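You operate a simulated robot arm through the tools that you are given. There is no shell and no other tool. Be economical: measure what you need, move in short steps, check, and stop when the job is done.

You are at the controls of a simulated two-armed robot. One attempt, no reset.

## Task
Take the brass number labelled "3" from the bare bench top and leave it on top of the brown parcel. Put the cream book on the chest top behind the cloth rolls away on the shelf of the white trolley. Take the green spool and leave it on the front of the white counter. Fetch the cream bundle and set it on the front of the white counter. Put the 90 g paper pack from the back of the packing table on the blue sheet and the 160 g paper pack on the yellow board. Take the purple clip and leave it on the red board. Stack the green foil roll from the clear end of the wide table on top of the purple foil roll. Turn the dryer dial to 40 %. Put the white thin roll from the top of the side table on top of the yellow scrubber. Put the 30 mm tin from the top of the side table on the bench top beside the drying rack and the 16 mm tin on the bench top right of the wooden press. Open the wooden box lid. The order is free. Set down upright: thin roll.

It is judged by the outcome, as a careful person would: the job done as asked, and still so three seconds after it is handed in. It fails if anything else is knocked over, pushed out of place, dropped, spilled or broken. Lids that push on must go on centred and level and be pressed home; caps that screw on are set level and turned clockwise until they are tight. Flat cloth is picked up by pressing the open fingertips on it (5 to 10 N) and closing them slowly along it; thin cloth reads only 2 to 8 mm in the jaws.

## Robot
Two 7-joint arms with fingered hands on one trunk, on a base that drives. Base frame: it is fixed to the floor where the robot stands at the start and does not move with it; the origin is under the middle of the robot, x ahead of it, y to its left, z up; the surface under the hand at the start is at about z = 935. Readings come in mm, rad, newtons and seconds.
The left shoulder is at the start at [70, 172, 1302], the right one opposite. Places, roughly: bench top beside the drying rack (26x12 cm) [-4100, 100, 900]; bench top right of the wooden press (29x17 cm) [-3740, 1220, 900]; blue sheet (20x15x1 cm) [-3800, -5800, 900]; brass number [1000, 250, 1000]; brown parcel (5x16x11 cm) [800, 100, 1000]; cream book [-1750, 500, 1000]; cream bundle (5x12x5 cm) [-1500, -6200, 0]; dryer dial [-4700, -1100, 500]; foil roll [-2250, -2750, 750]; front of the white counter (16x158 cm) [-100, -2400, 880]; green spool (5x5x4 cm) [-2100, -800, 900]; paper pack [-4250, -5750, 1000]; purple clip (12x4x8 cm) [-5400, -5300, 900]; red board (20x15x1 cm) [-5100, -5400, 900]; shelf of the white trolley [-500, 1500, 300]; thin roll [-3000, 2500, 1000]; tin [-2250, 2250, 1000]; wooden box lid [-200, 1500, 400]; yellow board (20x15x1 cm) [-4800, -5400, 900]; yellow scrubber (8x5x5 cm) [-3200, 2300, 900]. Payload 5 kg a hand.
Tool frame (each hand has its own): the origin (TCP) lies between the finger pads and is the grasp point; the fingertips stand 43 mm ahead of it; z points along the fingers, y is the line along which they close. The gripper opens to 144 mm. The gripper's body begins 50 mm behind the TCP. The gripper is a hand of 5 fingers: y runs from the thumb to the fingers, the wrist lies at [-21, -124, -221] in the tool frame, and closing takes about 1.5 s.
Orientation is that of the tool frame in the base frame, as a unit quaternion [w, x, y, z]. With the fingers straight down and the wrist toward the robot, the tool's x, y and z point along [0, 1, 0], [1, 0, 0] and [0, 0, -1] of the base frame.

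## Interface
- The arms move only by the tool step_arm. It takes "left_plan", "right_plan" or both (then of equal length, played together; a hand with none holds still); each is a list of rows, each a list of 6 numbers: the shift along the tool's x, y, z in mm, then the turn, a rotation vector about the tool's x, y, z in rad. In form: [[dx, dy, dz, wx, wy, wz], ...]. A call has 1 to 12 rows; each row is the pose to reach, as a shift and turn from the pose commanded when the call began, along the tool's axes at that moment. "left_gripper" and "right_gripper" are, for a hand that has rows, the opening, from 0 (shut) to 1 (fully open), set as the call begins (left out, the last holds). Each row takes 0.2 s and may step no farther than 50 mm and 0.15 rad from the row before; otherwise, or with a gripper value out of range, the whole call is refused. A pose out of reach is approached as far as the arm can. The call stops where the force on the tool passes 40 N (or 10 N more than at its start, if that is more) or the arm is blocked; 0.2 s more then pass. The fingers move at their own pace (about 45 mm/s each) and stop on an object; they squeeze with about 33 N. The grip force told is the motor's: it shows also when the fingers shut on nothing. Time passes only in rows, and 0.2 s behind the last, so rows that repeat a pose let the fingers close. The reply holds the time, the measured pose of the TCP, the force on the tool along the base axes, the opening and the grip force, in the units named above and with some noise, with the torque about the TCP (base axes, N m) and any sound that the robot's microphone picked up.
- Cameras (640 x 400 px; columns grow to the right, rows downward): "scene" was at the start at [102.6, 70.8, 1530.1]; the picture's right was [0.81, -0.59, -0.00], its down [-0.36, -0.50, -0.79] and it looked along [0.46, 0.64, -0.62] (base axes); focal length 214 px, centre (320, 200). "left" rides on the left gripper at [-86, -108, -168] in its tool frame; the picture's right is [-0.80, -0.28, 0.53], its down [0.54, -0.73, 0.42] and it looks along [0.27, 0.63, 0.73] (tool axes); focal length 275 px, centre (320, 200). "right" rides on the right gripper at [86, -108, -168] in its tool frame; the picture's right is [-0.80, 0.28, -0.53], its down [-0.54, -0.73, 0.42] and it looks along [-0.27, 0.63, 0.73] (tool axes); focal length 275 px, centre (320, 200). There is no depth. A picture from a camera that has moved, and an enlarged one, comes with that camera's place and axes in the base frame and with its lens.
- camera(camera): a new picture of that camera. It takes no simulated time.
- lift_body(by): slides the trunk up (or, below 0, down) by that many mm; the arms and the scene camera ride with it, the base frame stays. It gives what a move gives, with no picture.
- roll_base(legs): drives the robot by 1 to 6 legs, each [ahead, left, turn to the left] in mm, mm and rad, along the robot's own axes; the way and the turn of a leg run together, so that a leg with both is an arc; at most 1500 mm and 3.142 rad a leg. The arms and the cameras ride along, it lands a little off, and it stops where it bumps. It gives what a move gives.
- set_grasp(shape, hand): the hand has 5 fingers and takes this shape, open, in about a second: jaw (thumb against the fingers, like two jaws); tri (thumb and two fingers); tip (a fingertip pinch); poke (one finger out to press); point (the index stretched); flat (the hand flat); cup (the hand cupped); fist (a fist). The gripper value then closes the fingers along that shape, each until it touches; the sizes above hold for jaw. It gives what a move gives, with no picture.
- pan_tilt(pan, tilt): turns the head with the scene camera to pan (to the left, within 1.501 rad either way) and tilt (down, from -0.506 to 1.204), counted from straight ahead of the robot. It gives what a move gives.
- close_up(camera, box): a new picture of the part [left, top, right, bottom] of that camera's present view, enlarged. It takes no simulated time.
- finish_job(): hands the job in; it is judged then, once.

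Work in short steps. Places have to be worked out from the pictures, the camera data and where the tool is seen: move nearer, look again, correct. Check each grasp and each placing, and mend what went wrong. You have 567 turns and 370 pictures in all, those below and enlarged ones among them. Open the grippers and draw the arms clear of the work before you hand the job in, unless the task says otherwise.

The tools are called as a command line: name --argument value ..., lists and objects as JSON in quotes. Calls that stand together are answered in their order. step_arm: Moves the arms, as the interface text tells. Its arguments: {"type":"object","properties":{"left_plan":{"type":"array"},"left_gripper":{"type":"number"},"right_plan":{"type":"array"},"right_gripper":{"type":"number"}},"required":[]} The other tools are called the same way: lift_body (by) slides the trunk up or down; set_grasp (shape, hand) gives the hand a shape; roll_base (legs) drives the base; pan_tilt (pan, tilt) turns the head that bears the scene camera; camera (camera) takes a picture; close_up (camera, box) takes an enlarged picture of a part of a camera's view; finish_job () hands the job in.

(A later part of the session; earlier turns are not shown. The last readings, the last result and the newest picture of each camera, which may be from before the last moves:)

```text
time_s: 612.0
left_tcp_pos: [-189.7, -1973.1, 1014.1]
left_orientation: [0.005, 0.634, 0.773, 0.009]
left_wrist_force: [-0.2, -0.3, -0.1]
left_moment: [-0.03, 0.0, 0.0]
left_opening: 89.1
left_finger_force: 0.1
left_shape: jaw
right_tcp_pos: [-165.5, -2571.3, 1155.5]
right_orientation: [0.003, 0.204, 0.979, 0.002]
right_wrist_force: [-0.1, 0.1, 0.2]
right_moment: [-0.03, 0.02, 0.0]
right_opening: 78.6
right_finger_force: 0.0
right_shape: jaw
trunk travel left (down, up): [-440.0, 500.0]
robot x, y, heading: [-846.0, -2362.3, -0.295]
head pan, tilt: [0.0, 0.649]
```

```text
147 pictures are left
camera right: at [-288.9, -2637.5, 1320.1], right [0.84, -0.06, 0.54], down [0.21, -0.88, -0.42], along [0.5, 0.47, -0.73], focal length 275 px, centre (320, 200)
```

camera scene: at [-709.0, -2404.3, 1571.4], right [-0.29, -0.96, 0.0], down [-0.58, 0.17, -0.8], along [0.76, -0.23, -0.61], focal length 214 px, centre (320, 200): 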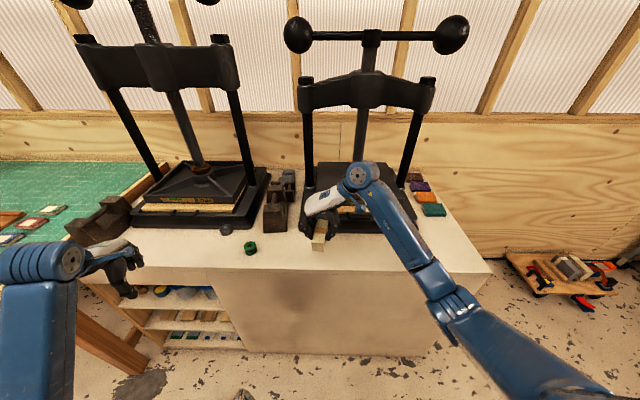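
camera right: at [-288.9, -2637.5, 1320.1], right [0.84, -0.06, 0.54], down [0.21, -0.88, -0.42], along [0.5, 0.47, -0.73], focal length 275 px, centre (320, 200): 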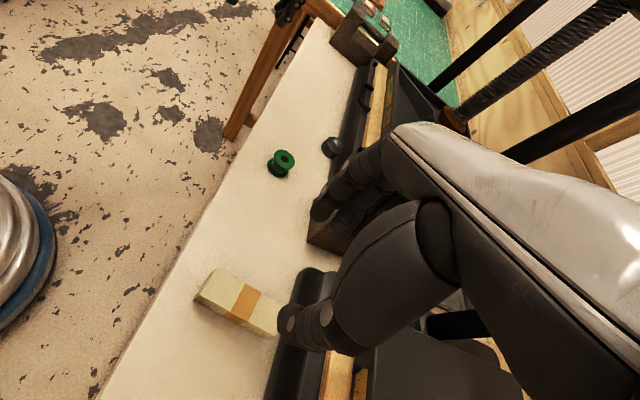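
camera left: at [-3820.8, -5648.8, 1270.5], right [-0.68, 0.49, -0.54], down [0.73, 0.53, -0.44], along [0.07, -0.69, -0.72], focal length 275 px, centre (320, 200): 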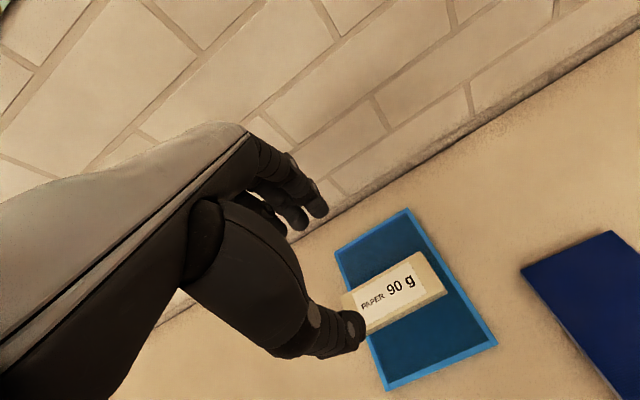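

All placements are done, but I want to double-check the box lid's opening (it may not have been at its stop). Tuck the right hand, raise a bit and drive back north to the trolley.

step_arm --right_plan '[[40, 0, 0, 0, 0, 0], [80, 0, 0, 0, 0, 0], [120, 0, 0, 0, 0, 0], [160, 0, 0, 0, 0, 0], [200, 0, 0, 0, 0, 0], [225, 0, 0, 0, 0, 0]]'

lift_body --by 130

roll_base --legs '[[20, 1050, 0], [0, 0, 1.54]]'

pan_tilt --pan 0.0 --tilt 0.5

camera --camera "scene"

```text
time_s: 613.4
left_tcp_pos: [-189.1, -1973.5, 1014.9]
left_orientation: [0.006, 0.633, 0.774, 0.008]
left_wrist_force: [0.5, 0.2, 0.3]
left_moment: [0.04, -0.01, -0.03]
left_opening: 89.0
left_finger_force: 0.0
left_shape: jaw
right_tcp_pos: [-370.1, -2486.4, 1156.2]
right_orientation: [0.006, 0.203, 0.979, 0.005]
right_wrist_force: [-0.1, -0.4, -0.1]
right_moment: [0.03, -0.01, -0.01]
right_opening: 79.2
right_finger_force: 0.1
right_shape: jaw
trunk travel left (down, up): [-440.0, 500.0]
robot x, y, heading: [-845.5, -2368.0, -0.293]
head pan, tilt: [0.0, 0.649]
```

```text
time_s: 614.9
left_tcp_pos: [-189.0, -1972.7, 1145.6]
left_orientation: [0.005, 0.633, 0.774, 0.009]
left_wrist_force: [0.5, -0.7, 0.5]
left_moment: [-0.01, 0.02, -0.04]
left_opening: 89.2
left_finger_force: 0.1
left_shape: jaw
right_tcp_pos: [-368.4, -2485.0, 1286.4]
right_orientation: [0.006, 0.203, 0.979, 0.004]
right_wrist_force: [-0.9, 0.1, 0.9]
right_moment: [0.03, -0.01, 0.01]
right_opening: 78.9
right_finger_force: 0.0
right_shape: jaw
trunk travel left (down, up): [-570.0, 370.0]
robot x, y, heading: [-844.2, -2365.8, -0.292]
head pan, tilt: [0.0, 0.649]
```

```text
time_s: 624.0
left_tcp_pos: [-906.2, -695.0, 1145.6]
left_orientation: [-0.001, -0.084, 0.996, 0.009]
left_wrist_force: [0.3, -0.8, 0.2]
left_moment: [0.01, 0.0, -0.03]
left_opening: 88.9
left_finger_force: 0.0
left_shape: jaw
right_tcp_pos: [-398.6, -890.6, 1285.7]
right_orientation: [0.001, -0.537, 0.844, 0.007]
right_wrist_force: [-0.4, 0.2, 0.2]
right_moment: [0.02, 0.0, -0.03]
right_opening: 79.0
right_finger_force: 0.1
right_shape: jaw
trunk travel left (down, up): [-570.0, 370.0]
robot x, y, heading: [-537.6, -1364.7, 1.244]
head pan, tilt: [0.0, 0.649]
```

```text
time_s: 624.7
left_tcp_pos: [-905.8, -694.3, 1144.9]
left_orientation: [-0.002, -0.084, 0.996, 0.01]
left_wrist_force: [0.5, -0.2, 0.2]
left_moment: [0.0, -0.02, 0.01]
left_opening: 89.0
left_finger_force: 0.1
left_shape: jaw
right_tcp_pos: [-399.3, -890.8, 1287.2]
right_orientation: [0.001, -0.537, 0.844, 0.007]
right_wrist_force: [-0.1, 0.4, -1.0]
right_moment: [0.01, 0.02, 0.01]
right_opening: 79.4
right_finger_force: 0.0
right_shape: jaw
trunk travel left (down, up): [-570.0, 370.0]
robot x, y, heading: [-532.6, -1362.3, 1.243]
head pan, tilt: [0.0, 0.499]
```

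```text
146 pictures are left
camera scene: at [-488.5, -1226.8, 1714.9], right [0.95, -0.32, 0.0], down [-0.15, -0.45, -0.88], along [0.28, 0.83, -0.48], focal length 214 px, centre (320, 200)
```

scene: 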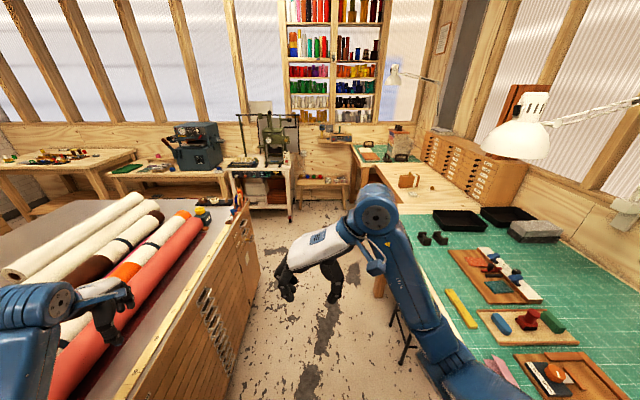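

close_up --camera "scene" --box '[228, 155, 308, 215]'

```text
6.67 times, centred on (268, 185) of scene
camera zoom: at [-488.5, -1226.8, 1714.9], right [0.95, -0.32, 0.0], down [-0.15, -0.45, -0.88], along [0.28, 0.83, -0.48], focal length 1430 px, centre (667, 300)
```

zoom: 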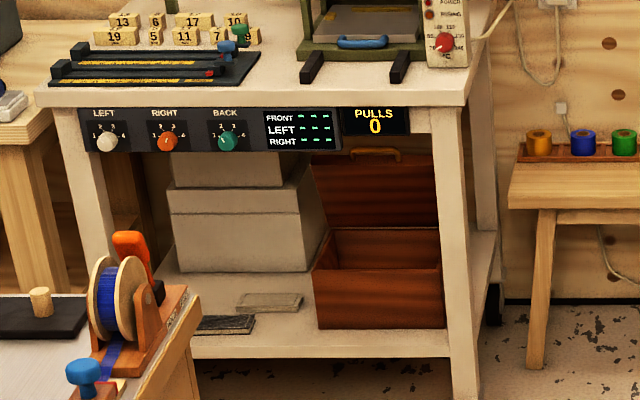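

The lid stands at about 65°. I'll go back and try to open it further by pushing near its top edge. Raise the trunk for clearance and drive up the aisle.

lift_body --by 150

roll_base --legs '[[1000, -60, 0], [1000, 0, 0]]'

camera --camera "scene"

```text
time_s: 626.5
left_tcp_pos: [-906.4, -693.5, 1294.9]
left_orientation: [-0.002, -0.084, 0.996, 0.009]
left_wrist_force: [0.0, -0.8, -0.1]
left_moment: [-0.01, -0.01, 0.0]
left_opening: 89.3
left_finger_force: 0.1
left_shape: jaw
right_tcp_pos: [-398.8, -891.6, 1436.1]
right_orientation: [0.0, -0.537, 0.844, 0.006]
right_wrist_force: [-0.5, 0.1, -0.2]
right_moment: [0.02, 0.02, 0.04]
right_opening: 79.3
right_finger_force: 0.1
right_shape: jaw
trunk travel left (down, up): [-720.0, 220.0]
robot x, y, heading: [-531.7, -1364.0, 1.244]
head pan, tilt: [0.0, 0.499]
```

```text
time_s: 636.4
left_tcp_pos: [-235.3, 1169.9, 1294.7]
left_orientation: [-0.001, -0.087, 0.996, 0.01]
left_wrist_force: [-0.3, 0.2, 0.7]
left_moment: [0.02, -0.01, 0.02]
left_opening: 89.2
left_finger_force: 0.0
left_shape: jaw
right_tcp_pos: [271.4, 977.9, 1437.4]
right_orientation: [0.0, -0.54, 0.842, 0.006]
right_wrist_force: [0.2, -0.7, -0.4]
right_moment: [0.06, 0.0, 0.02]
right_opening: 79.1
right_finger_force: 0.0
right_shape: jaw
trunk travel left (down, up): [-720.0, 220.0]
robot x, y, heading: [137.7, 510.1, 1.253]
head pan, tilt: [0.0, 0.499]
```

```text
144 pictures are left
camera scene: at [186.0, 640.7, 1865.1], right [0.95, -0.31, 0.0], down [-0.15, -0.45, -0.88], along [0.27, 0.83, -0.48], focal length 214 px, centre (320, 200)
```

scene: 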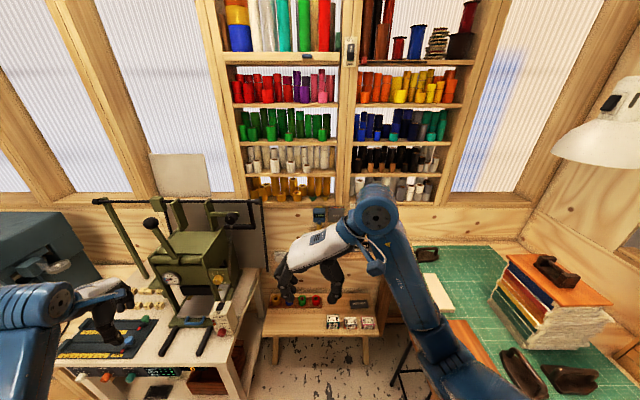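

Tuck the left hand toward the centre first, then strafe to the trolley front.

step_arm --left_plan '[[-37, -20, 0, 0, 0, 0.05], [-73, -39, 0, 0, 0, 0.1], [-110, -59, 0, 0, 0, 0.15], [-147, -79, 0, 0, 0, 0.2], [-183, -98, 0, 0, 0, 0.25], [-215, -115, 0, 0, 0, 0.3]]' --left_gripper 0.2

roll_base --legs '[[-115, 700, 0]]'

pan_tilt --pan -0.2 --tilt 0.85

camera --camera "scene"

```text
time_s: 637.8
left_tcp_pos: [0.9, 1105.6, 1292.2]
left_orientation: [-0.003, 0.063, 0.998, 0.009]
left_wrist_force: [-0.1, 0.4, -0.3]
left_moment: [-0.03, 0.0, 0.02]
left_opening: 29.2
left_finger_force: 0.1
left_shape: jaw
left hand out of reach, approached as far as the arm can: row 6
right_tcp_pos: [273.7, 979.2, 1435.3]
right_orientation: [-0.001, -0.539, 0.842, 0.007]
right_wrist_force: [0.4, -0.1, 0.3]
right_moment: [-0.01, 0.02, 0.01]
right_opening: 79.3
right_finger_force: 0.0
right_shape: jaw
trunk travel left (down, up): [-720.0, 220.0]
robot x, y, heading: [138.5, 506.4, 1.259]
head pan, tilt: [0.0, 0.499]
```

```text
time_s: 641.2
left_tcp_pos: [-657.3, 1204.8, 1291.6]
left_orientation: [-0.004, 0.025, 1.0, 0.007]
left_wrist_force: [0.7, 0.4, 0.5]
left_moment: [-0.06, 0.05, -0.02]
left_opening: 29.0
left_finger_force: 0.0
left_shape: jaw
right_tcp_pos: [-373.2, 1100.4, 1435.5]
right_orientation: [-0.001, -0.571, 0.821, 0.007]
right_wrist_force: [0.6, 0.7, 0.0]
right_moment: [-0.01, 0.07, -0.03]
right_opening: 79.4
right_finger_force: 0.1
right_shape: jaw
trunk travel left (down, up): [-720.0, 220.0]
robot x, y, heading: [-474.2, 619.2, 1.333]
head pan, tilt: [0.0, 0.499]
stopped in leg 1: the robot was blocked; the commanded pose is now the measured one
```

```text
time_s: 642.1
left_tcp_pos: [-663.2, 1203.9, 1292.1]
left_orientation: [-0.002, 0.024, 1.0, 0.009]
left_wrist_force: [-0.6, 0.1, -0.1]
left_moment: [0.0, -0.06, 0.03]
left_opening: 28.9
left_finger_force: 0.1
left_shape: jaw
right_tcp_pos: [-379.2, 1099.4, 1437.2]
right_orientation: [0.001, -0.571, 0.821, 0.006]
right_wrist_force: [0.0, 0.0, -0.2]
right_moment: [0.02, -0.03, 0.02]
right_opening: 79.2
right_finger_force: 0.0
right_shape: jaw
trunk travel left (down, up): [-720.0, 220.0]
robot x, y, heading: [-471.6, 619.7, 1.334]
head pan, tilt: [-0.201, 0.85]
```

```text
143 pictures are left
camera scene: at [-428.5, 738.9, 1835.0], right [0.9, -0.43, 0.0], down [-0.32, -0.68, -0.66], along [0.28, 0.6, -0.75], focal length 214 px, centre (320, 200)
```

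scene: 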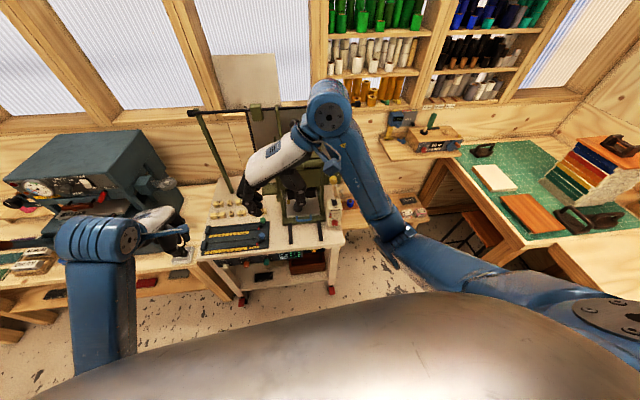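

Blocked gently by the chest corner, but this spot faces the box directly. Lower the trunk fully.

lift_body --by -400

lift_body --by -320

step_arm --right_plan '[[-27, -9, 26, 0, 0, 0], [-54, -19, 52, 0, 0, 0], [-81, -28, 78, 0, 0, 0], [-108, -37, 105, 0, 0, 0], [-135, -47, 131, 0, 0, 0], [-162, -56, 157, 0, 0, 0]]' --right_gripper 0

camera --camera "scene"

```text
time_s: 645.9
left_tcp_pos: [-662.0, 1202.3, 891.6]
left_orientation: [-0.003, 0.024, 1.0, 0.009]
left_wrist_force: [0.5, 0.0, -0.3]
left_moment: [0.0, -0.01, -0.01]
left_opening: 29.0
left_finger_force: 0.0
left_shape: jaw
right_tcp_pos: [-377.0, 1097.1, 1035.3]
right_orientation: [0.0, -0.572, 0.82, 0.007]
right_wrist_force: [0.5, 0.1, -0.1]
right_moment: [-0.03, 0.03, 0.04]
right_opening: 79.3
right_finger_force: 0.0
right_shape: jaw
trunk travel left (down, up): [-320.0, 620.0]
robot x, y, heading: [-474.6, 619.2, 1.326]
head pan, tilt: [-0.201, 0.85]
```

```text
time_s: 649.1
left_tcp_pos: [-660.7, 1202.8, 571.6]
left_orientation: [-0.003, 0.024, 1.0, 0.009]
left_wrist_force: [-0.6, 0.3, -0.4]
left_moment: [-0.03, -0.02, 0.0]
left_opening: 28.9
left_finger_force: 0.1
left_shape: jaw
right_tcp_pos: [-377.8, 1098.0, 716.8]
right_orientation: [0.0, -0.572, 0.82, 0.007]
right_wrist_force: [0.4, 0.6, -0.2]
right_moment: [0.0, 0.02, -0.01]
right_opening: 79.2
right_finger_force: 0.1
right_shape: jaw
trunk travel left (down, up): [0.0, 940.0]
robot x, y, heading: [-471.2, 618.9, 1.332]
head pan, tilt: [-0.201, 0.85]
```

```text
time_s: 650.5
left_tcp_pos: [-661.1, 1201.5, 573.2]
left_orientation: [-0.004, 0.023, 1.0, 0.009]
left_wrist_force: [0.1, -0.2, -0.3]
left_moment: [0.02, -0.02, -0.02]
left_opening: 28.7
left_finger_force: 0.1
left_shape: jaw
right_tcp_pos: [-268.3, 1230.8, 561.0]
right_orientation: [0.0, -0.572, 0.82, 0.007]
right_wrist_force: [0.3, -0.2, -0.5]
right_moment: [0.01, 0.0, -0.03]
right_opening: 0.0
right_finger_force: 32.9
right_shape: jaw
trunk travel left (down, up): [0.0, 940.0]
robot x, y, heading: [-474.9, 617.6, 1.333]
head pan, tilt: [-0.201, 0.85]
```

```text
142 pictures are left
camera scene: at [-426.4, 737.2, 1115.1], right [0.9, -0.43, 0.0], down [-0.32, -0.68, -0.66], along [0.28, 0.6, -0.75], focal length 214 px, centre (320, 200)
```

scene: 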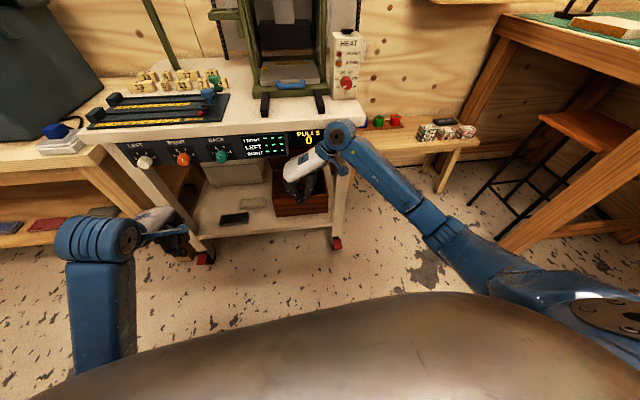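

Pitch the hand to point forward.

step_arm --right_plan '[[10, 0, 0, 0, -0.14, 0], [20, 0, 0, 0, -0.28, 0], [20, 0, 0, 0, -0.42, 0], [20, 0, 0, 0, -0.56, 0], [20, 0, 0, 0, -0.7, 0], [20, 0, 0, 0, -0.84, 0], [20, 0, 0, 0, -0.98, 0], [20, 0, 0, 0, -1.12, 0], [20, 0, 0, 0, -1.26, 0], [20, 0, 0, 0, -1.4, 0], [20, 0, 0, 0, -1.54, 0]]'

camera --camera "right"

```text
time_s: 652.9
left_tcp_pos: [-657.1, 1206.9, 570.8]
left_orientation: [-0.008, 0.024, 1.0, 0.004]
left_wrist_force: [-0.4, 0.3, 0.3]
left_moment: [0.0, -0.02, 0.0]
left_opening: 28.8
left_finger_force: 0.0
left_shape: jaw
right_tcp_pos: [-259.3, 1224.4, 567.7]
right_orientation: [0.582, -0.403, 0.579, 0.403]
right_wrist_force: [-0.2, -0.4, -0.5]
right_moment: [0.0, -0.02, -0.02]
right_opening: 0.1
right_finger_force: 33.1
right_shape: jaw
trunk travel left (down, up): [0.0, 940.0]
robot x, y, heading: [-474.1, 619.6, 1.332]
head pan, tilt: [-0.201, 0.85]
```

```text
141 pictures are left
camera right: at [-216.5, 1029.5, 479.8], right [-0.46, -0.4, 0.79], down [0.83, 0.14, 0.55], along [-0.33, 0.9, 0.27], focal length 275 px, centre (320, 200)
```

right: 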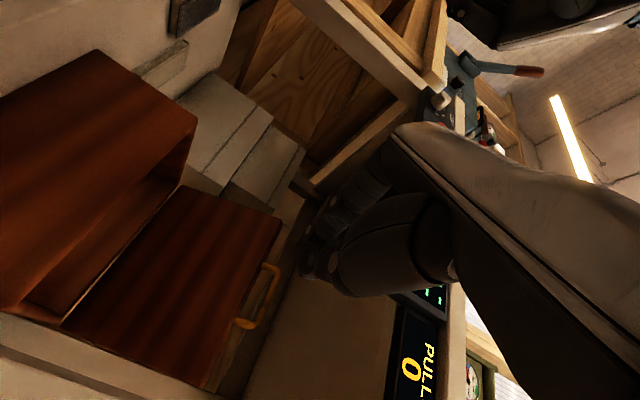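

Lower 22 mm and advance to the lid's inner face slowly, then push.

step_arm --right_plan '[[22, 0, 30, 0, 0, 0], [22, 0, 75, 0, 0, 0], [22, 0, 120, 0, 0, 0], [22, 0, 165, 0, 0, 0], [22, 0, 200, 0, 0, 0]]'

step_arm --right_plan '[[0, 0, 7, 0, 0, 0], [0, 0, 14, 0, 0, 0], [0, 0, 21, 0, 0, 0], [0, 0, 28, 0, 0, 0], [0, 0, 35, 0, 0, 0], [0, 0, 42, 0, 0, 0], [0, 0, 49, 0, 0, 0], [0, 0, 56, 0, 0, 0], [0, 0, 63, 0, 0, 0]]'

camera --camera "right"

```text
time_s: 653.7
left_tcp_pos: [-660.9, 1204.7, 568.8]
left_orientation: [-0.005, 0.023, 1.0, 0.007]
left_wrist_force: [-0.4, 0.3, -1.1]
left_moment: [-0.09, -0.1, -0.06]
left_opening: 29.0
left_finger_force: 0.1
left_shape: jaw
right_tcp_pos: [-191.0, 1297.4, 493.2]
right_orientation: [0.602, -0.457, 0.548, 0.358]
right_wrist_force: [-1.0, -0.2, -1.8]
right_moment: [0.11, -0.05, -0.08]
right_opening: 0.0
right_finger_force: 32.6
right_shape: jaw
trunk travel left (down, up): [0.0, 940.0]
robot x, y, heading: [-473.7, 615.0, 1.334]
head pan, tilt: [-0.201, 0.85]
stopped in row 3 (right hand): the arm was blocked; the commanded pose is now the measured one
```

```text
time_s: 655.9
left_tcp_pos: [-661.9, 1204.2, 572.1]
left_orientation: [-0.004, 0.024, 1.0, 0.009]
left_wrist_force: [-0.3, 0.4, -1.3]
left_moment: [-0.04, -0.11, -0.05]
left_opening: 28.8
left_finger_force: 0.1
left_shape: jaw
right_tcp_pos: [-141.6, 1344.8, 482.5]
right_orientation: [0.613, -0.474, 0.536, 0.337]
right_wrist_force: [-1.8, 0.3, -1.3]
right_moment: [0.07, -0.07, -0.12]
right_opening: 0.0
right_finger_force: 32.7
right_shape: jaw
trunk travel left (down, up): [0.0, 940.0]
robot x, y, heading: [-473.4, 616.2, 1.331]
head pan, tilt: [-0.201, 0.85]
stopped in row 9 (right hand): the arm was blocked; the commanded pose is now the measured one
```

```text
140 pictures are left
camera right: at [-80.6, 1142.9, 423.8], right [-0.6, -0.33, 0.73], down [0.7, 0.22, 0.68], along [-0.38, 0.92, 0.11], focal length 275 px, centre (320, 200)
```

right: 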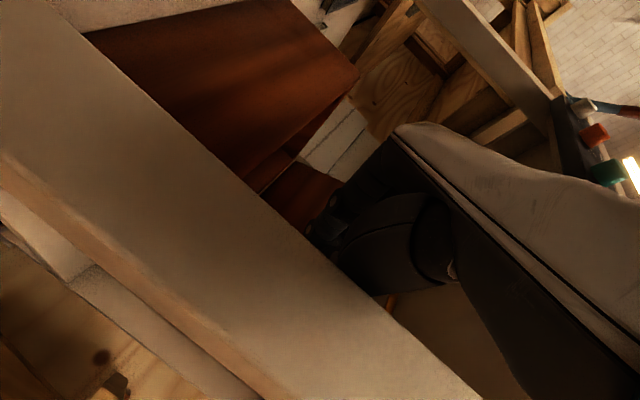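

The arm drifted right at a joint limit (robot not ideally placed). Withdraw straight out and reposition as in the first opening.

step_arm --right_plan '[[0, 5, -20, 0, 0, 0], [0, 15, -45, 0, 0, 0], [0, 30, -80, 0, 0, 0], [0, 45, -115, 0, 0, 0], [0, 60, -150, 0, 0, 0]]'

camera --camera "scene"

```text
time_s: 656.6
left_tcp_pos: [-666.9, 1201.8, 571.8]
left_orientation: [-0.004, 0.021, 1.0, 0.011]
left_wrist_force: [-0.5, 0.2, 0.1]
left_moment: [0.07, -0.11, 0.02]
left_opening: 28.9
left_finger_force: 0.0
left_shape: jaw
right_tcp_pos: [-144.1, 1302.3, 492.3]
right_orientation: [0.641, -0.491, 0.496, 0.319]
right_wrist_force: [-1.8, -0.9, -0.3]
right_moment: [-0.01, -0.06, -0.11]
right_opening: 0.0
right_finger_force: 32.9
right_shape: jaw
trunk travel left (down, up): [0.0, 940.0]
robot x, y, heading: [-471.4, 620.3, 1.334]
head pan, tilt: [-0.201, 0.85]
stopped in row 3 (right hand): the force on the tool passed its limit at 70 N (the readings are from after the stop); the commanded pose is now the measured one
```

```text
139 pictures are left
camera scene: at [-427.8, 736.2, 1113.8], right [0.91, -0.42, 0.0], down [-0.32, -0.68, -0.66], along [0.28, 0.6, -0.75], focal length 214 px, centre (320, 200)
```

scene: 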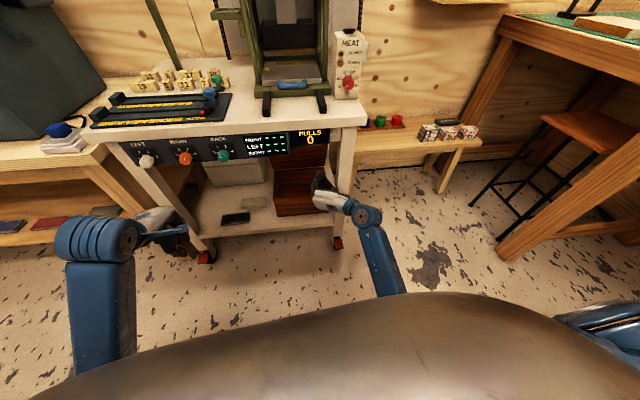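

The hand's right side was against the trolley leg. Move it left first, then back out.

step_arm --right_plan '[[-6, 19, 0, 0, 0, 0], [-14, 43, 0, 0, 0, 0], [-22, 67, 0, 0, 0, 0], [-22, 67, -30, 0, 0, 0], [-22, 67, -70, 0, 0, 0], [-22, 67, -110, 0, 0, 0]]'

camera --camera "scene"

```text
time_s: 657.4
left_tcp_pos: [-664.7, 1203.9, 570.3]
left_orientation: [-0.004, 0.021, 1.0, 0.009]
left_wrist_force: [-0.6, 0.7, 0.1]
left_moment: [0.01, -0.07, -0.01]
left_opening: 29.0
left_finger_force: 0.1
left_shape: jaw
right_tcp_pos: [-144.1, 1307.3, 463.7]
right_orientation: [0.665, -0.532, 0.45, 0.27]
right_wrist_force: [0.1, -0.4, -1.3]
right_moment: [0.05, -0.05, -0.09]
right_opening: 0.2
right_finger_force: 33.5
right_shape: jaw
trunk travel left (down, up): [0.0, 940.0]
robot x, y, heading: [-476.2, 618.9, 1.336]
head pan, tilt: [-0.201, 0.85]
stopped in row 4 (right hand): the arm was blocked; the commanded pose is now the measured one
```

```text
138 pictures are left
camera scene: at [-426.4, 739.7, 1113.5], right [0.91, -0.42, 0.0], down [-0.32, -0.68, -0.66], along [0.28, 0.6, -0.75], focal length 214 px, centre (320, 200)
```

scene: 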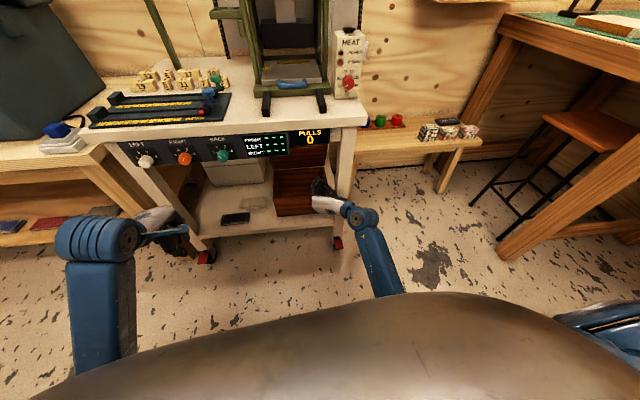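

The arm is at a joint limit; I try withdrawing while pitching the fingers down (the reverse of how it came).

step_arm --right_plan '[[0, 5, -10, 0, 0.1, 0], [0, 10, -20, 0, 0.2, 0], [0, 15, -30, 0, 0.32, 0], [0, 20, -45, 0, 0.45, 0], [0, 25, -60, 0, 0.58, 0]]'

```text
time_s: 657.8
left_tcp_pos: [-668.2, 1201.8, 572.4]
left_orientation: [-0.003, 0.019, 1.0, 0.008]
left_wrist_force: [-0.7, -0.2, -0.3]
left_moment: [-0.04, -0.14, 0.02]
left_opening: 28.8
left_finger_force: 0.1
left_shape: jaw
right_tcp_pos: [-137.9, 1299.1, 460.2]
right_orientation: [0.657, -0.556, 0.447, 0.243]
right_wrist_force: [-5.3, -4.1, 2.3]
right_moment: [0.03, -0.15, -0.34]
right_opening: 0.0
right_finger_force: 32.5
right_shape: jaw
trunk travel left (down, up): [0.0, 940.0]
robot x, y, heading: [-473.1, 616.8, 1.339]
head pan, tilt: [-0.201, 0.85]
stopped in row 1 (right hand): the force on the tool passed its limit at 61 N (the readings are from after the stop); the commanded pose is now the measured one
```

camera --camera "right"

close_up --camera "scene" --box '[260, 110, 420, 260]'

```text
137 pictures are left
camera right: at [-60.8, 1096.0, 444.2], right [-0.79, -0.29, 0.55], down [0.47, 0.31, 0.83], along [-0.41, 0.91, -0.11], focal length 275 px, centre (320, 200)
```

right: 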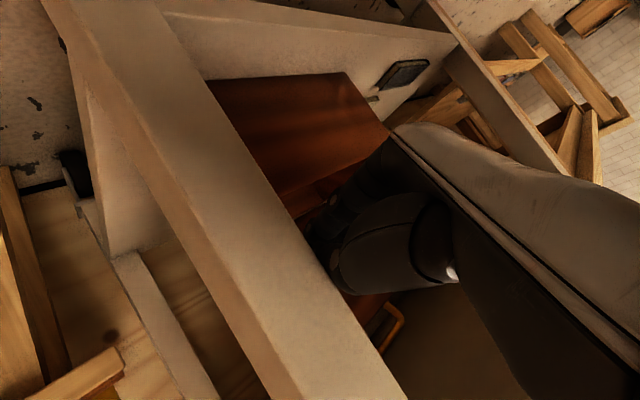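

```text
2.67 times, centred on (340, 185) of scene
camera zoom: at [-429.3, 739.4, 1115.0], right [0.91, -0.42, 0.0], down [-0.31, -0.68, -0.66], along [0.28, 0.6, -0.75], focal length 572 px, centre (267, 240)
```

zoom: 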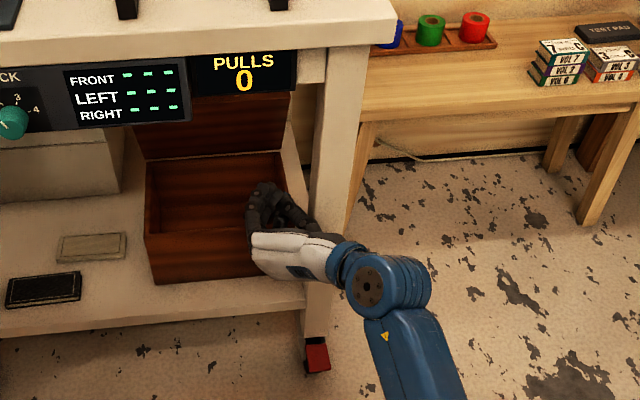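

I retrace to the last good pose (left, back and up, undoing the roll).

step_arm --right_plan '[[-14, 6, -2, 0.004, -0.001, 0.06], [-35, 10, -14, 0.01, -0.003, 0.14], [-60, 14, -36, 0.018, -0.005, 0.25], [-85, 18, -60, 0.025, -0.008, 0.36], [-110, 21, -86, 0.032, -0.01, 0.46], [-137, 24, -111, 0.039, -0.012, 0.537]]'

camera --camera "scene"

```text
time_s: 658.3
left_tcp_pos: [-669.7, 1201.6, 573.1]
left_orientation: [-0.004, 0.019, 1.0, 0.01]
left_wrist_force: [-1.2, -0.3, -0.8]
left_moment: [-0.02, -0.14, 0.01]
left_opening: 28.8
left_finger_force: 0.1
left_shape: jaw
right_tcp_pos: [-138.8, 1297.4, 468.4]
right_orientation: [0.655, -0.551, 0.452, 0.253]
right_wrist_force: [-2.6, -1.7, 1.1]
right_moment: [-0.07, -0.06, -0.22]
right_opening: 0.1
right_finger_force: 32.2
right_shape: jaw
trunk travel left (down, up): [0.0, 940.0]
robot x, y, heading: [-474.3, 617.8, 1.341]
head pan, tilt: [-0.201, 0.85]
stopped in row 2 (right hand): the force on the tool passed its limit at 47 N (the readings are from after the stop); the commanded pose is now the measured one
```

```text
135 pictures are left
camera scene: at [-430.2, 739.6, 1115.2], right [0.91, -0.42, 0.0], down [-0.31, -0.68, -0.66], along [0.28, 0.6, -0.75], focal length 214 px, centre (320, 200)
```

scene: 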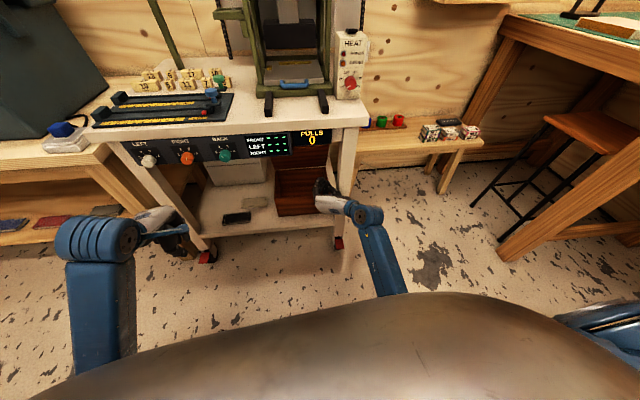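

The hand lies along the leg's inner side; I shift the whole base ~40 mm left and slightly forward to free it.

roll_base --legs '[[20, 40, 0]]'

step_arm --right_plan '[[0, 0, -20, 0, 0, 0], [0, 0, -40, 0, 0, 0.03], [0, 0, -65, 0, 0, 0.06], [0, 0, -90, 0, 0, 0.1]]'

camera --camera "scene"

```text
time_s: 659.2
left_tcp_pos: [-700.2, 1231.6, 573.4]
left_orientation: [-0.006, 0.02, 1.0, 0.008]
left_wrist_force: [0.0, -0.1, 0.4]
left_moment: [-0.05, 0.01, 0.04]
left_opening: 28.6
left_finger_force: 0.0
left_shape: jaw
right_tcp_pos: [-169.0, 1325.1, 468.4]
right_orientation: [0.654, -0.548, 0.455, 0.255]
right_wrist_force: [-0.3, -0.6, -0.4]
right_moment: [0.02, 0.02, -0.02]
right_opening: 0.1
right_finger_force: 33.2
right_shape: jaw
trunk travel left (down, up): [0.0, 940.0]
robot x, y, heading: [-507.9, 647.2, 1.339]
head pan, tilt: [-0.201, 0.85]
```

```text
time_s: 660.4
left_tcp_pos: [-702.7, 1230.6, 572.0]
left_orientation: [-0.005, 0.019, 1.0, 0.011]
left_wrist_force: [-1.0, -1.0, 0.4]
left_moment: [0.07, -0.13, -0.01]
left_opening: 28.7
left_finger_force: 0.0
left_shape: jaw
right_tcp_pos: [-171.8, 1240.6, 479.3]
right_orientation: [0.66, -0.539, 0.448, 0.271]
right_wrist_force: [-2.0, -0.6, 0.0]
right_moment: [0.05, -0.01, -0.13]
right_opening: 0.3
right_finger_force: 32.8
right_shape: jaw
trunk travel left (down, up): [0.0, 940.0]
robot x, y, heading: [-508.6, 647.8, 1.341]
head pan, tilt: [-0.201, 0.85]
stopped in row 4 (right hand): the arm was blocked; the commanded pose is now the measured one
```

```text
134 pictures are left
camera scene: at [-461.4, 767.0, 1113.9], right [0.91, -0.42, 0.0], down [-0.32, -0.68, -0.66], along [0.27, 0.6, -0.75], focal length 214 px, centre (320, 200)
```

scene: 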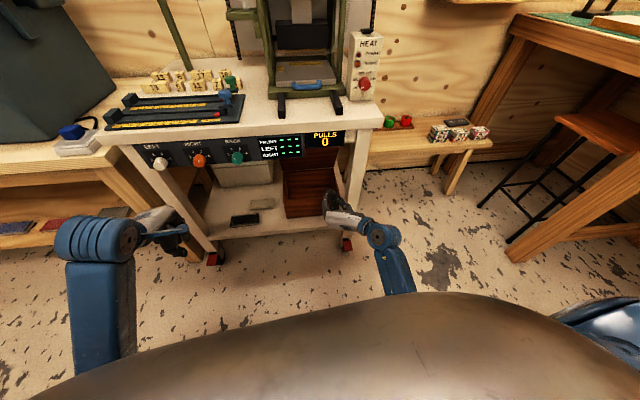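

Freed without disturbing the trolley. Now strafe left to the earlier working position.

roll_base --legs '[[10, 277, -0.08]]'

step_arm --right_plan '[[0, -20, -10, 0, 0, 0.1], [-10, -40, -10, 0, 0, 0.2], [-20, -60, -10, 0, 0, 0.3], [-30, -80, -10, 0, 0, 0.4], [-40, -100, -10, 0, 0, 0.5]]'

camera --camera "right"

```text
time_s: 662.3
left_tcp_pos: [-922.4, 1329.5, 574.3]
left_orientation: [-0.005, 0.059, 0.998, 0.009]
left_wrist_force: [-0.2, -0.2, 0.1]
left_moment: [-0.01, 0.01, 0.0]
left_opening: 29.0
left_finger_force: 0.0
left_shape: jaw
right_tcp_pos: [-394.0, 1297.0, 475.3]
right_orientation: [0.667, -0.521, 0.472, 0.245]
right_wrist_force: [-0.9, 0.2, -0.5]
right_moment: [-0.02, 0.02, -0.02]
right_opening: 0.1
right_finger_force: 32.9
right_shape: jaw
trunk travel left (down, up): [0.0, 940.0]
robot x, y, heading: [-778.5, 733.4, 1.256]
head pan, tilt: [-0.201, 0.85]
```

```text
time_s: 663.5
left_tcp_pos: [-924.6, 1329.8, 573.7]
left_orientation: [-0.002, 0.059, 0.998, 0.009]
left_wrist_force: [-0.2, 0.5, -0.2]
left_moment: [-0.04, 0.01, 0.0]
left_opening: 29.0
left_finger_force: 0.1
left_shape: jaw
right_tcp_pos: [-335.5, 1259.8, 559.2]
right_orientation: [0.588, -0.389, 0.585, 0.402]
right_wrist_force: [-1.1, -0.5, 0.3]
right_moment: [-0.02, 0.02, -0.03]
right_opening: 0.1
right_finger_force: 33.5
right_shape: jaw
trunk travel left (down, up): [0.0, 940.0]
robot x, y, heading: [-778.4, 733.4, 1.262]
head pan, tilt: [-0.201, 0.85]
```

```text
133 pictures are left
camera right: at [-298.1, 1065.2, 468.2], right [-0.46, -0.4, 0.79], down [0.83, 0.11, 0.54], along [-0.31, 0.91, 0.29], focal length 275 px, centre (320, 200)
```

right: 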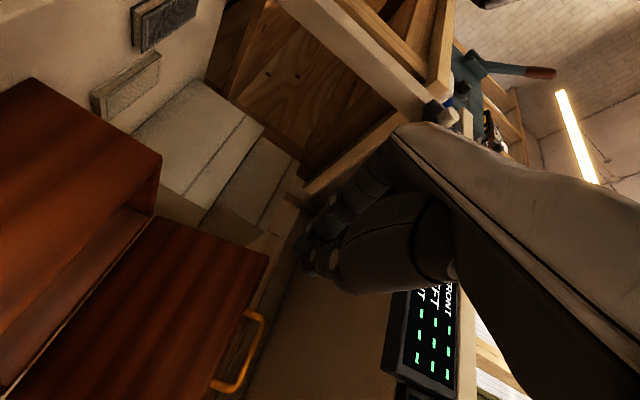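

Good posture again. Shift right 70 mm to the lid's middle and advance slowly.

step_arm --right_plan '[[5, -35, 0, 0, 0, 0], [12, -70, 0, 0, 0, 0], [12, -70, 40, 0, 0, 0], [12, -70, 80, 0, 0, 0], [12, -70, 120, 0, 0, 0], [12, -70, 160, 0, 0, 0], [12, -70, 195, 0, 0, 0]]'

camera --camera "right"

```text
time_s: 665.1
left_tcp_pos: [-923.1, 1329.4, 572.0]
left_orientation: [-0.003, 0.06, 0.998, 0.009]
left_wrist_force: [0.1, 0.8, 0.4]
left_moment: [0.03, -0.01, -0.04]
left_opening: 28.9
left_finger_force: 0.0
left_shape: jaw
right_tcp_pos: [-195.4, 1416.0, 548.6]
right_orientation: [0.588, -0.39, 0.585, 0.4]
right_wrist_force: [-0.3, -0.9, -0.1]
right_moment: [0.0, 0.0, 0.01]
right_opening: 0.2
right_finger_force: 32.3
right_shape: jaw
trunk travel left (down, up): [0.0, 940.0]
robot x, y, heading: [-779.7, 730.7, 1.26]
head pan, tilt: [-0.201, 0.85]
```

```text
132 pictures are left
camera right: at [-157.6, 1221.0, 457.2], right [-0.46, -0.4, 0.79], down [0.83, 0.11, 0.54], along [-0.31, 0.91, 0.28], focal length 275 px, centre (320, 200)
```

right: 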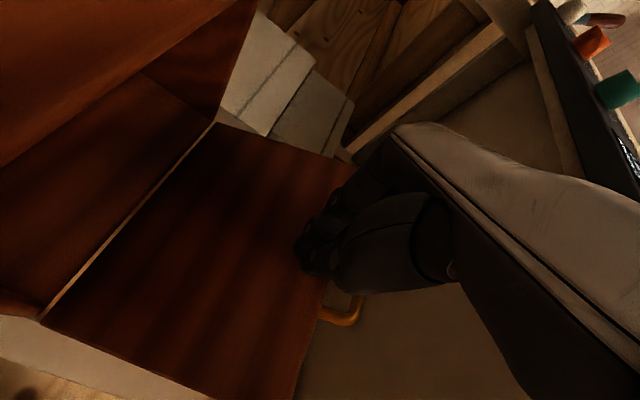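

Fingertips are at the lid's inner face near the top. Push gently in small rows.

step_arm --right_plan '[[0, 0, 5, 0, 0, 0], [0, 0, 10, 0, 0, 0], [0, 0, 15, 0, 0, 0], [0, 0, 20, 0, 0, 0], [0, 0, 25, 0, 0, 0], [0, 0, 30, 0, 0, 0], [0, 0, 35, 0, 0, 0], [0, 0, 40, 0, 0, 0], [0, 0, 45, 0, 0, 0], [0, 0, 50, 0, 0, 0], [0, 0, 55, 0, 0, 0], [0, 0, 60, 0, 0, 0]]'

camera --camera "right"

```text
time_s: 667.7
left_tcp_pos: [-924.8, 1329.2, 573.5]
left_orientation: [-0.003, 0.059, 0.998, 0.01]
left_wrist_force: [0.7, -0.5, 0.1]
left_moment: [0.01, 0.0, 0.02]
left_opening: 29.3
left_finger_force: 0.1
left_shape: jaw
right_tcp_pos: [-174.6, 1471.1, 551.4]
right_orientation: [0.588, -0.389, 0.584, 0.401]
right_wrist_force: [0.0, -0.9, -0.3]
right_moment: [-0.01, 0.01, -0.04]
right_opening: 0.0
right_finger_force: 32.9
right_shape: jaw
trunk travel left (down, up): [0.0, 940.0]
robot x, y, heading: [-776.2, 734.1, 1.26]
head pan, tilt: [-0.201, 0.85]
```

```text
131 pictures are left
camera right: at [-137.1, 1276.7, 459.6], right [-0.46, -0.4, 0.79], down [0.83, 0.11, 0.54], along [-0.31, 0.91, 0.28], focal length 275 px, centre (320, 200)
```

right: 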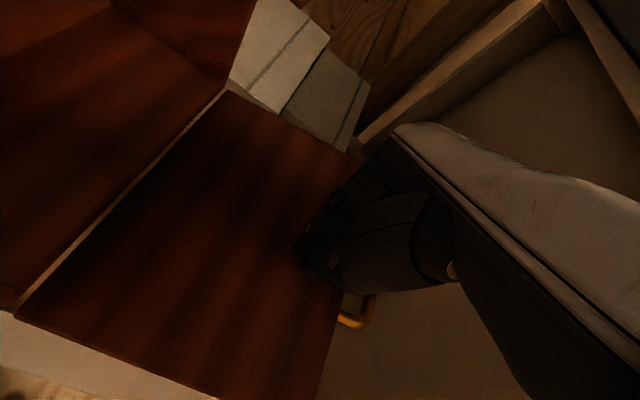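

No contact yet — the lid is steeper than I estimated. Continue.

step_arm --right_plan '[[0, 0, 5, 0, 0, 0], [0, 0, 10, 0, 0, 0], [0, 0, 15, 0, 0, 0], [0, 0, 20, 0, 0, 0], [0, 0, 25, 0, 0, 0], [0, 0, 30, 0, 0, 0], [0, 0, 35, 0, 0, 0], [0, 0, 40, 0, 0, 0], [0, 0, 45, 0, 0, 0], [0, 0, 50, 0, 0, 0]]'

camera --camera "right"

```text
time_s: 668.8
left_tcp_pos: [-926.3, 1326.2, 575.7]
left_orientation: [0.0, 0.061, 0.998, 0.01]
left_wrist_force: [-0.7, 0.3, 0.0]
left_moment: [-0.03, 0.0, 0.02]
left_opening: 28.9
left_finger_force: 0.0
left_shape: jaw
right_tcp_pos: [-182.2, 1484.0, 544.7]
right_orientation: [0.582, -0.395, 0.584, 0.404]
right_wrist_force: [-7.3, -23.4, 5.0]
right_moment: [0.65, -0.18, -0.16]
right_opening: 0.0
right_finger_force: 33.1
right_shape: jaw
trunk travel left (down, up): [0.0, 940.0]
robot x, y, heading: [-781.0, 733.0, 1.255]
head pan, tilt: [-0.201, 0.85]
stopped in row 5 (right hand): the force on the tool passed its limit at 44 N (the readings are from after the stop); the commanded pose is now the measured one
```

```text
130 pictures are left
camera right: at [-141.7, 1289.2, 454.0], right [-0.45, -0.4, 0.8], down [0.83, 0.13, 0.54], along [-0.32, 0.91, 0.28], focal length 275 px, centre (320, 200)
```

right: 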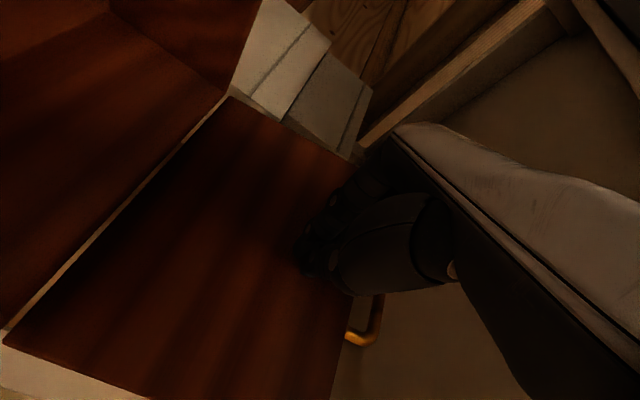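

Contact now. Push once more to see whether it yields.

step_arm --right_plan '[[0, 0, 3, 0, 0, 0], [0, 0, 6, 0, 0, 0], [0, 0, 9, 0, 0, 0], [0, 0, 12, 0, 0, 0], [0, 0, 15, 0, 0, 0], [0, 0, 18, 0, 0, 0], [0, 0, 21, 0, 0, 0]]'

```text
time_s: 669.4
left_tcp_pos: [-925.8, 1324.8, 573.5]
left_orientation: [-0.002, 0.063, 0.998, 0.011]
left_wrist_force: [0.7, -0.2, -0.3]
left_moment: [-0.01, 0.03, -0.02]
left_opening: 28.8
left_finger_force: 0.0
left_shape: jaw
right_tcp_pos: [-183.4, 1485.6, 540.2]
right_orientation: [0.58, -0.398, 0.584, 0.405]
right_wrist_force: [-6.9, -18.5, 3.8]
right_moment: [0.59, -0.23, -0.25]
right_opening: 0.1
right_finger_force: 33.2
right_shape: jaw
trunk travel left (down, up): [0.0, 940.0]
robot x, y, heading: [-783.2, 726.0, 1.254]
head pan, tilt: [-0.201, 0.85]
stopped in row 2 (right hand): the force on the tool passed its limit at 43 N (the readings are from after the stop); the commanded pose is now the measured one
```

It doesn't yield: the lid is fully open at its stop. Withdraw straight out.

step_arm --right_plan '[[0, 0, -20, 0, 0, 0], [0, 0, -60, 0, 0, 0], [0, 0, -105, 0, 0, 0], [0, 0, -150, 0, 0, 0], [0, 0, -195, 0, 0, 0], [0, 0, -235, 0, 0, 0], [0, 0, -265, 0, 0, 0]]'

camera --camera "right"

camera --camera "scene"

```text
time_s: 671.0
left_tcp_pos: [-925.1, 1325.7, 572.4]
left_orientation: [-0.003, 0.061, 0.998, 0.009]
left_wrist_force: [0.0, 0.1, 0.7]
left_moment: [0.01, 0.01, -0.02]
left_opening: 29.1
left_finger_force: 0.0
left_shape: jaw
right_tcp_pos: [-274.2, 1239.0, 539.6]
right_orientation: [0.58, -0.397, 0.586, 0.403]
right_wrist_force: [0.0, 0.2, 0.4]
right_moment: [-0.01, -0.03, 0.02]
right_opening: 0.0
right_finger_force: 33.2
right_shape: jaw
trunk travel left (down, up): [0.0, 940.0]
robot x, y, heading: [-780.0, 729.8, 1.258]
head pan, tilt: [-0.201, 0.85]
```

```text
129 pictures are left
camera right: at [-234.7, 1044.0, 451.6], right [-0.45, -0.4, 0.8], down [0.84, 0.13, 0.53], along [-0.32, 0.91, 0.27], focal length 275 px, centre (320, 200)
```

right: 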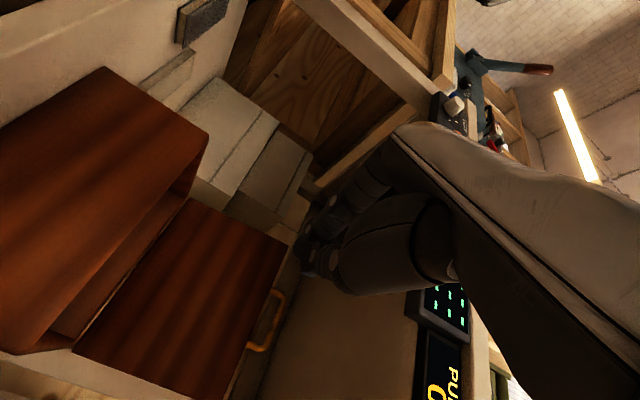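

```text
128 pictures are left
camera scene: at [-725.8, 845.0, 1115.1], right [0.87, -0.49, 0.0], down [-0.37, -0.65, -0.66], along [0.33, 0.57, -0.75], focal length 214 px, centre (320, 200)
```

scene: 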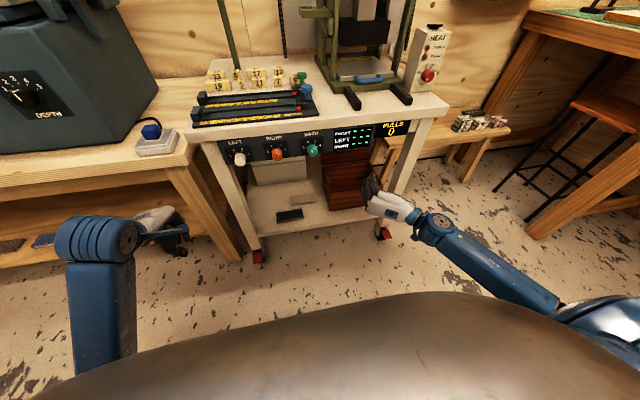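

Lid fully open, everything in place there. I raise up, open the grippers and turn to check the foil stack and chest from afar before finishing.

step_arm --left_plan '[[0, -5, 0, 0, 0, 0], [0, -10, 0, 0, 0, 0], [0, -10, 0, 0, 0, 0], [0, -10, 0, 0, 0, 0]]' --right_plan '[[0, 0, -10, 0, 0, 0], [0, 0, -20, 0, 0, 0], [0, 0, -20, 0, 0, 0], [0, 0, -20, 0, 0, 0]]' --left_gripper 0.5 --right_gripper 0.5

lift_body --by 400

lift_body --by 230

roll_base --legs '[[0, 0, -1.8]]'

pan_tilt --pan -1.45 --tilt 0.35

camera --camera "scene"

```text
time_s: 672.0
left_tcp_pos: [-924.8, 1325.8, 570.1]
left_orientation: [-0.003, 0.062, 0.998, 0.008]
left_wrist_force: [1.1, -0.4, -0.1]
left_moment: [-0.04, -0.03, 0.02]
left_opening: 71.3
left_finger_force: 0.1
left_shape: jaw
left hand out of reach, approached as far as the arm can: row 1, 2, 3, 4
right_tcp_pos: [-284.2, 1221.5, 539.3]
right_orientation: [0.581, -0.396, 0.586, 0.403]
right_wrist_force: [0.7, 0.3, -0.4]
right_moment: [-0.01, 0.02, -0.01]
right_opening: 71.4
right_finger_force: 0.1
right_shape: jaw
trunk travel left (down, up): [0.0, 940.0]
robot x, y, heading: [-786.3, 727.4, 1.256]
head pan, tilt: [-0.201, 0.85]
```

```text
time_s: 675.8
left_tcp_pos: [-923.8, 1325.7, 969.2]
left_orientation: [-0.003, 0.062, 0.998, 0.009]
left_wrist_force: [-0.2, -0.3, -0.2]
left_moment: [-0.02, -0.02, 0.01]
left_opening: 71.5
left_finger_force: 0.1
left_shape: jaw
right_tcp_pos: [-282.7, 1221.8, 938.9]
right_orientation: [0.58, -0.396, 0.586, 0.403]
right_wrist_force: [-0.6, -0.3, 0.8]
right_moment: [-0.05, 0.01, 0.03]
right_opening: 71.7
right_finger_force: 0.1
right_shape: jaw
trunk travel left (down, up): [-400.0, 540.0]
robot x, y, heading: [-779.2, 731.1, 1.256]
head pan, tilt: [-0.201, 0.85]
```

```text
time_s: 678.3
left_tcp_pos: [-922.5, 1325.4, 1199.3]
left_orientation: [-0.003, 0.062, 0.998, 0.009]
left_wrist_force: [-0.1, -0.5, 0.9]
left_moment: [0.03, 0.05, -0.03]
left_opening: 71.3
left_finger_force: 0.1
left_shape: jaw
right_tcp_pos: [-282.5, 1220.4, 1168.9]
right_orientation: [0.58, -0.396, 0.587, 0.402]
right_wrist_force: [0.6, 0.6, 0.1]
right_moment: [0.0, -0.06, -0.01]
right_opening: 71.6
right_finger_force: 0.0
right_shape: jaw
trunk travel left (down, up): [-630.0, 310.0]
robot x, y, heading: [-779.9, 726.8, 1.257]
head pan, tilt: [-0.201, 0.85]
```

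```text
time_s: 683.1
left_tcp_pos: [-167.9, 715.5, 1201.0]
left_orientation: [0.006, 0.828, 0.561, 0.008]
left_wrist_force: [0.6, -1.3, -1.0]
left_moment: [0.01, 0.0, -0.04]
left_opening: 71.5
left_finger_force: 0.0
left_shape: jaw
right_tcp_pos: [-430.6, 121.0, 1169.7]
right_orientation: [0.674, 0.221, 0.672, -0.213]
right_wrist_force: [0.2, 0.0, 0.3]
right_moment: [-0.03, -0.02, 0.01]
right_opening: 71.9
right_finger_force: 0.0
right_shape: jaw
trunk travel left (down, up): [-630.0, 310.0]
robot x, y, heading: [-782.6, 729.2, -0.575]
head pan, tilt: [-0.201, 0.85]
```

```text
time_s: 684.5
left_tcp_pos: [-168.1, 715.8, 1199.3]
left_orientation: [0.006, 0.827, 0.561, 0.008]
left_wrist_force: [-1.0, -0.5, -0.1]
left_moment: [-0.02, 0.05, -0.03]
left_opening: 71.7
left_finger_force: 0.1
left_shape: jaw
right_tcp_pos: [-429.5, 121.6, 1168.4]
right_orientation: [0.674, 0.221, 0.672, -0.213]
right_wrist_force: [0.1, -0.5, 0.2]
right_moment: [0.0, 0.03, 0.02]
right_opening: 71.5
right_finger_force: 0.0
right_shape: jaw
trunk travel left (down, up): [-630.0, 310.0]
robot x, y, heading: [-781.2, 728.2, -0.572]
head pan, tilt: [-1.45, 0.351]
```

```text
127 pictures are left
camera scene: at [-778.1, 618.2, 1788.6], right [-0.9, 0.43, 0.0], down [0.15, 0.31, -0.94], along [-0.41, -0.85, -0.34], focal length 214 px, centre (320, 200)
```

scene: 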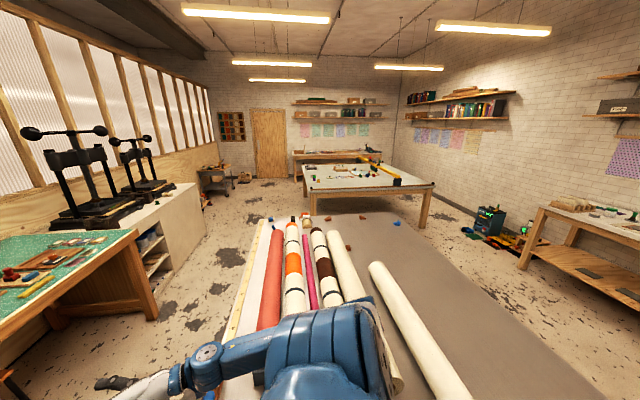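

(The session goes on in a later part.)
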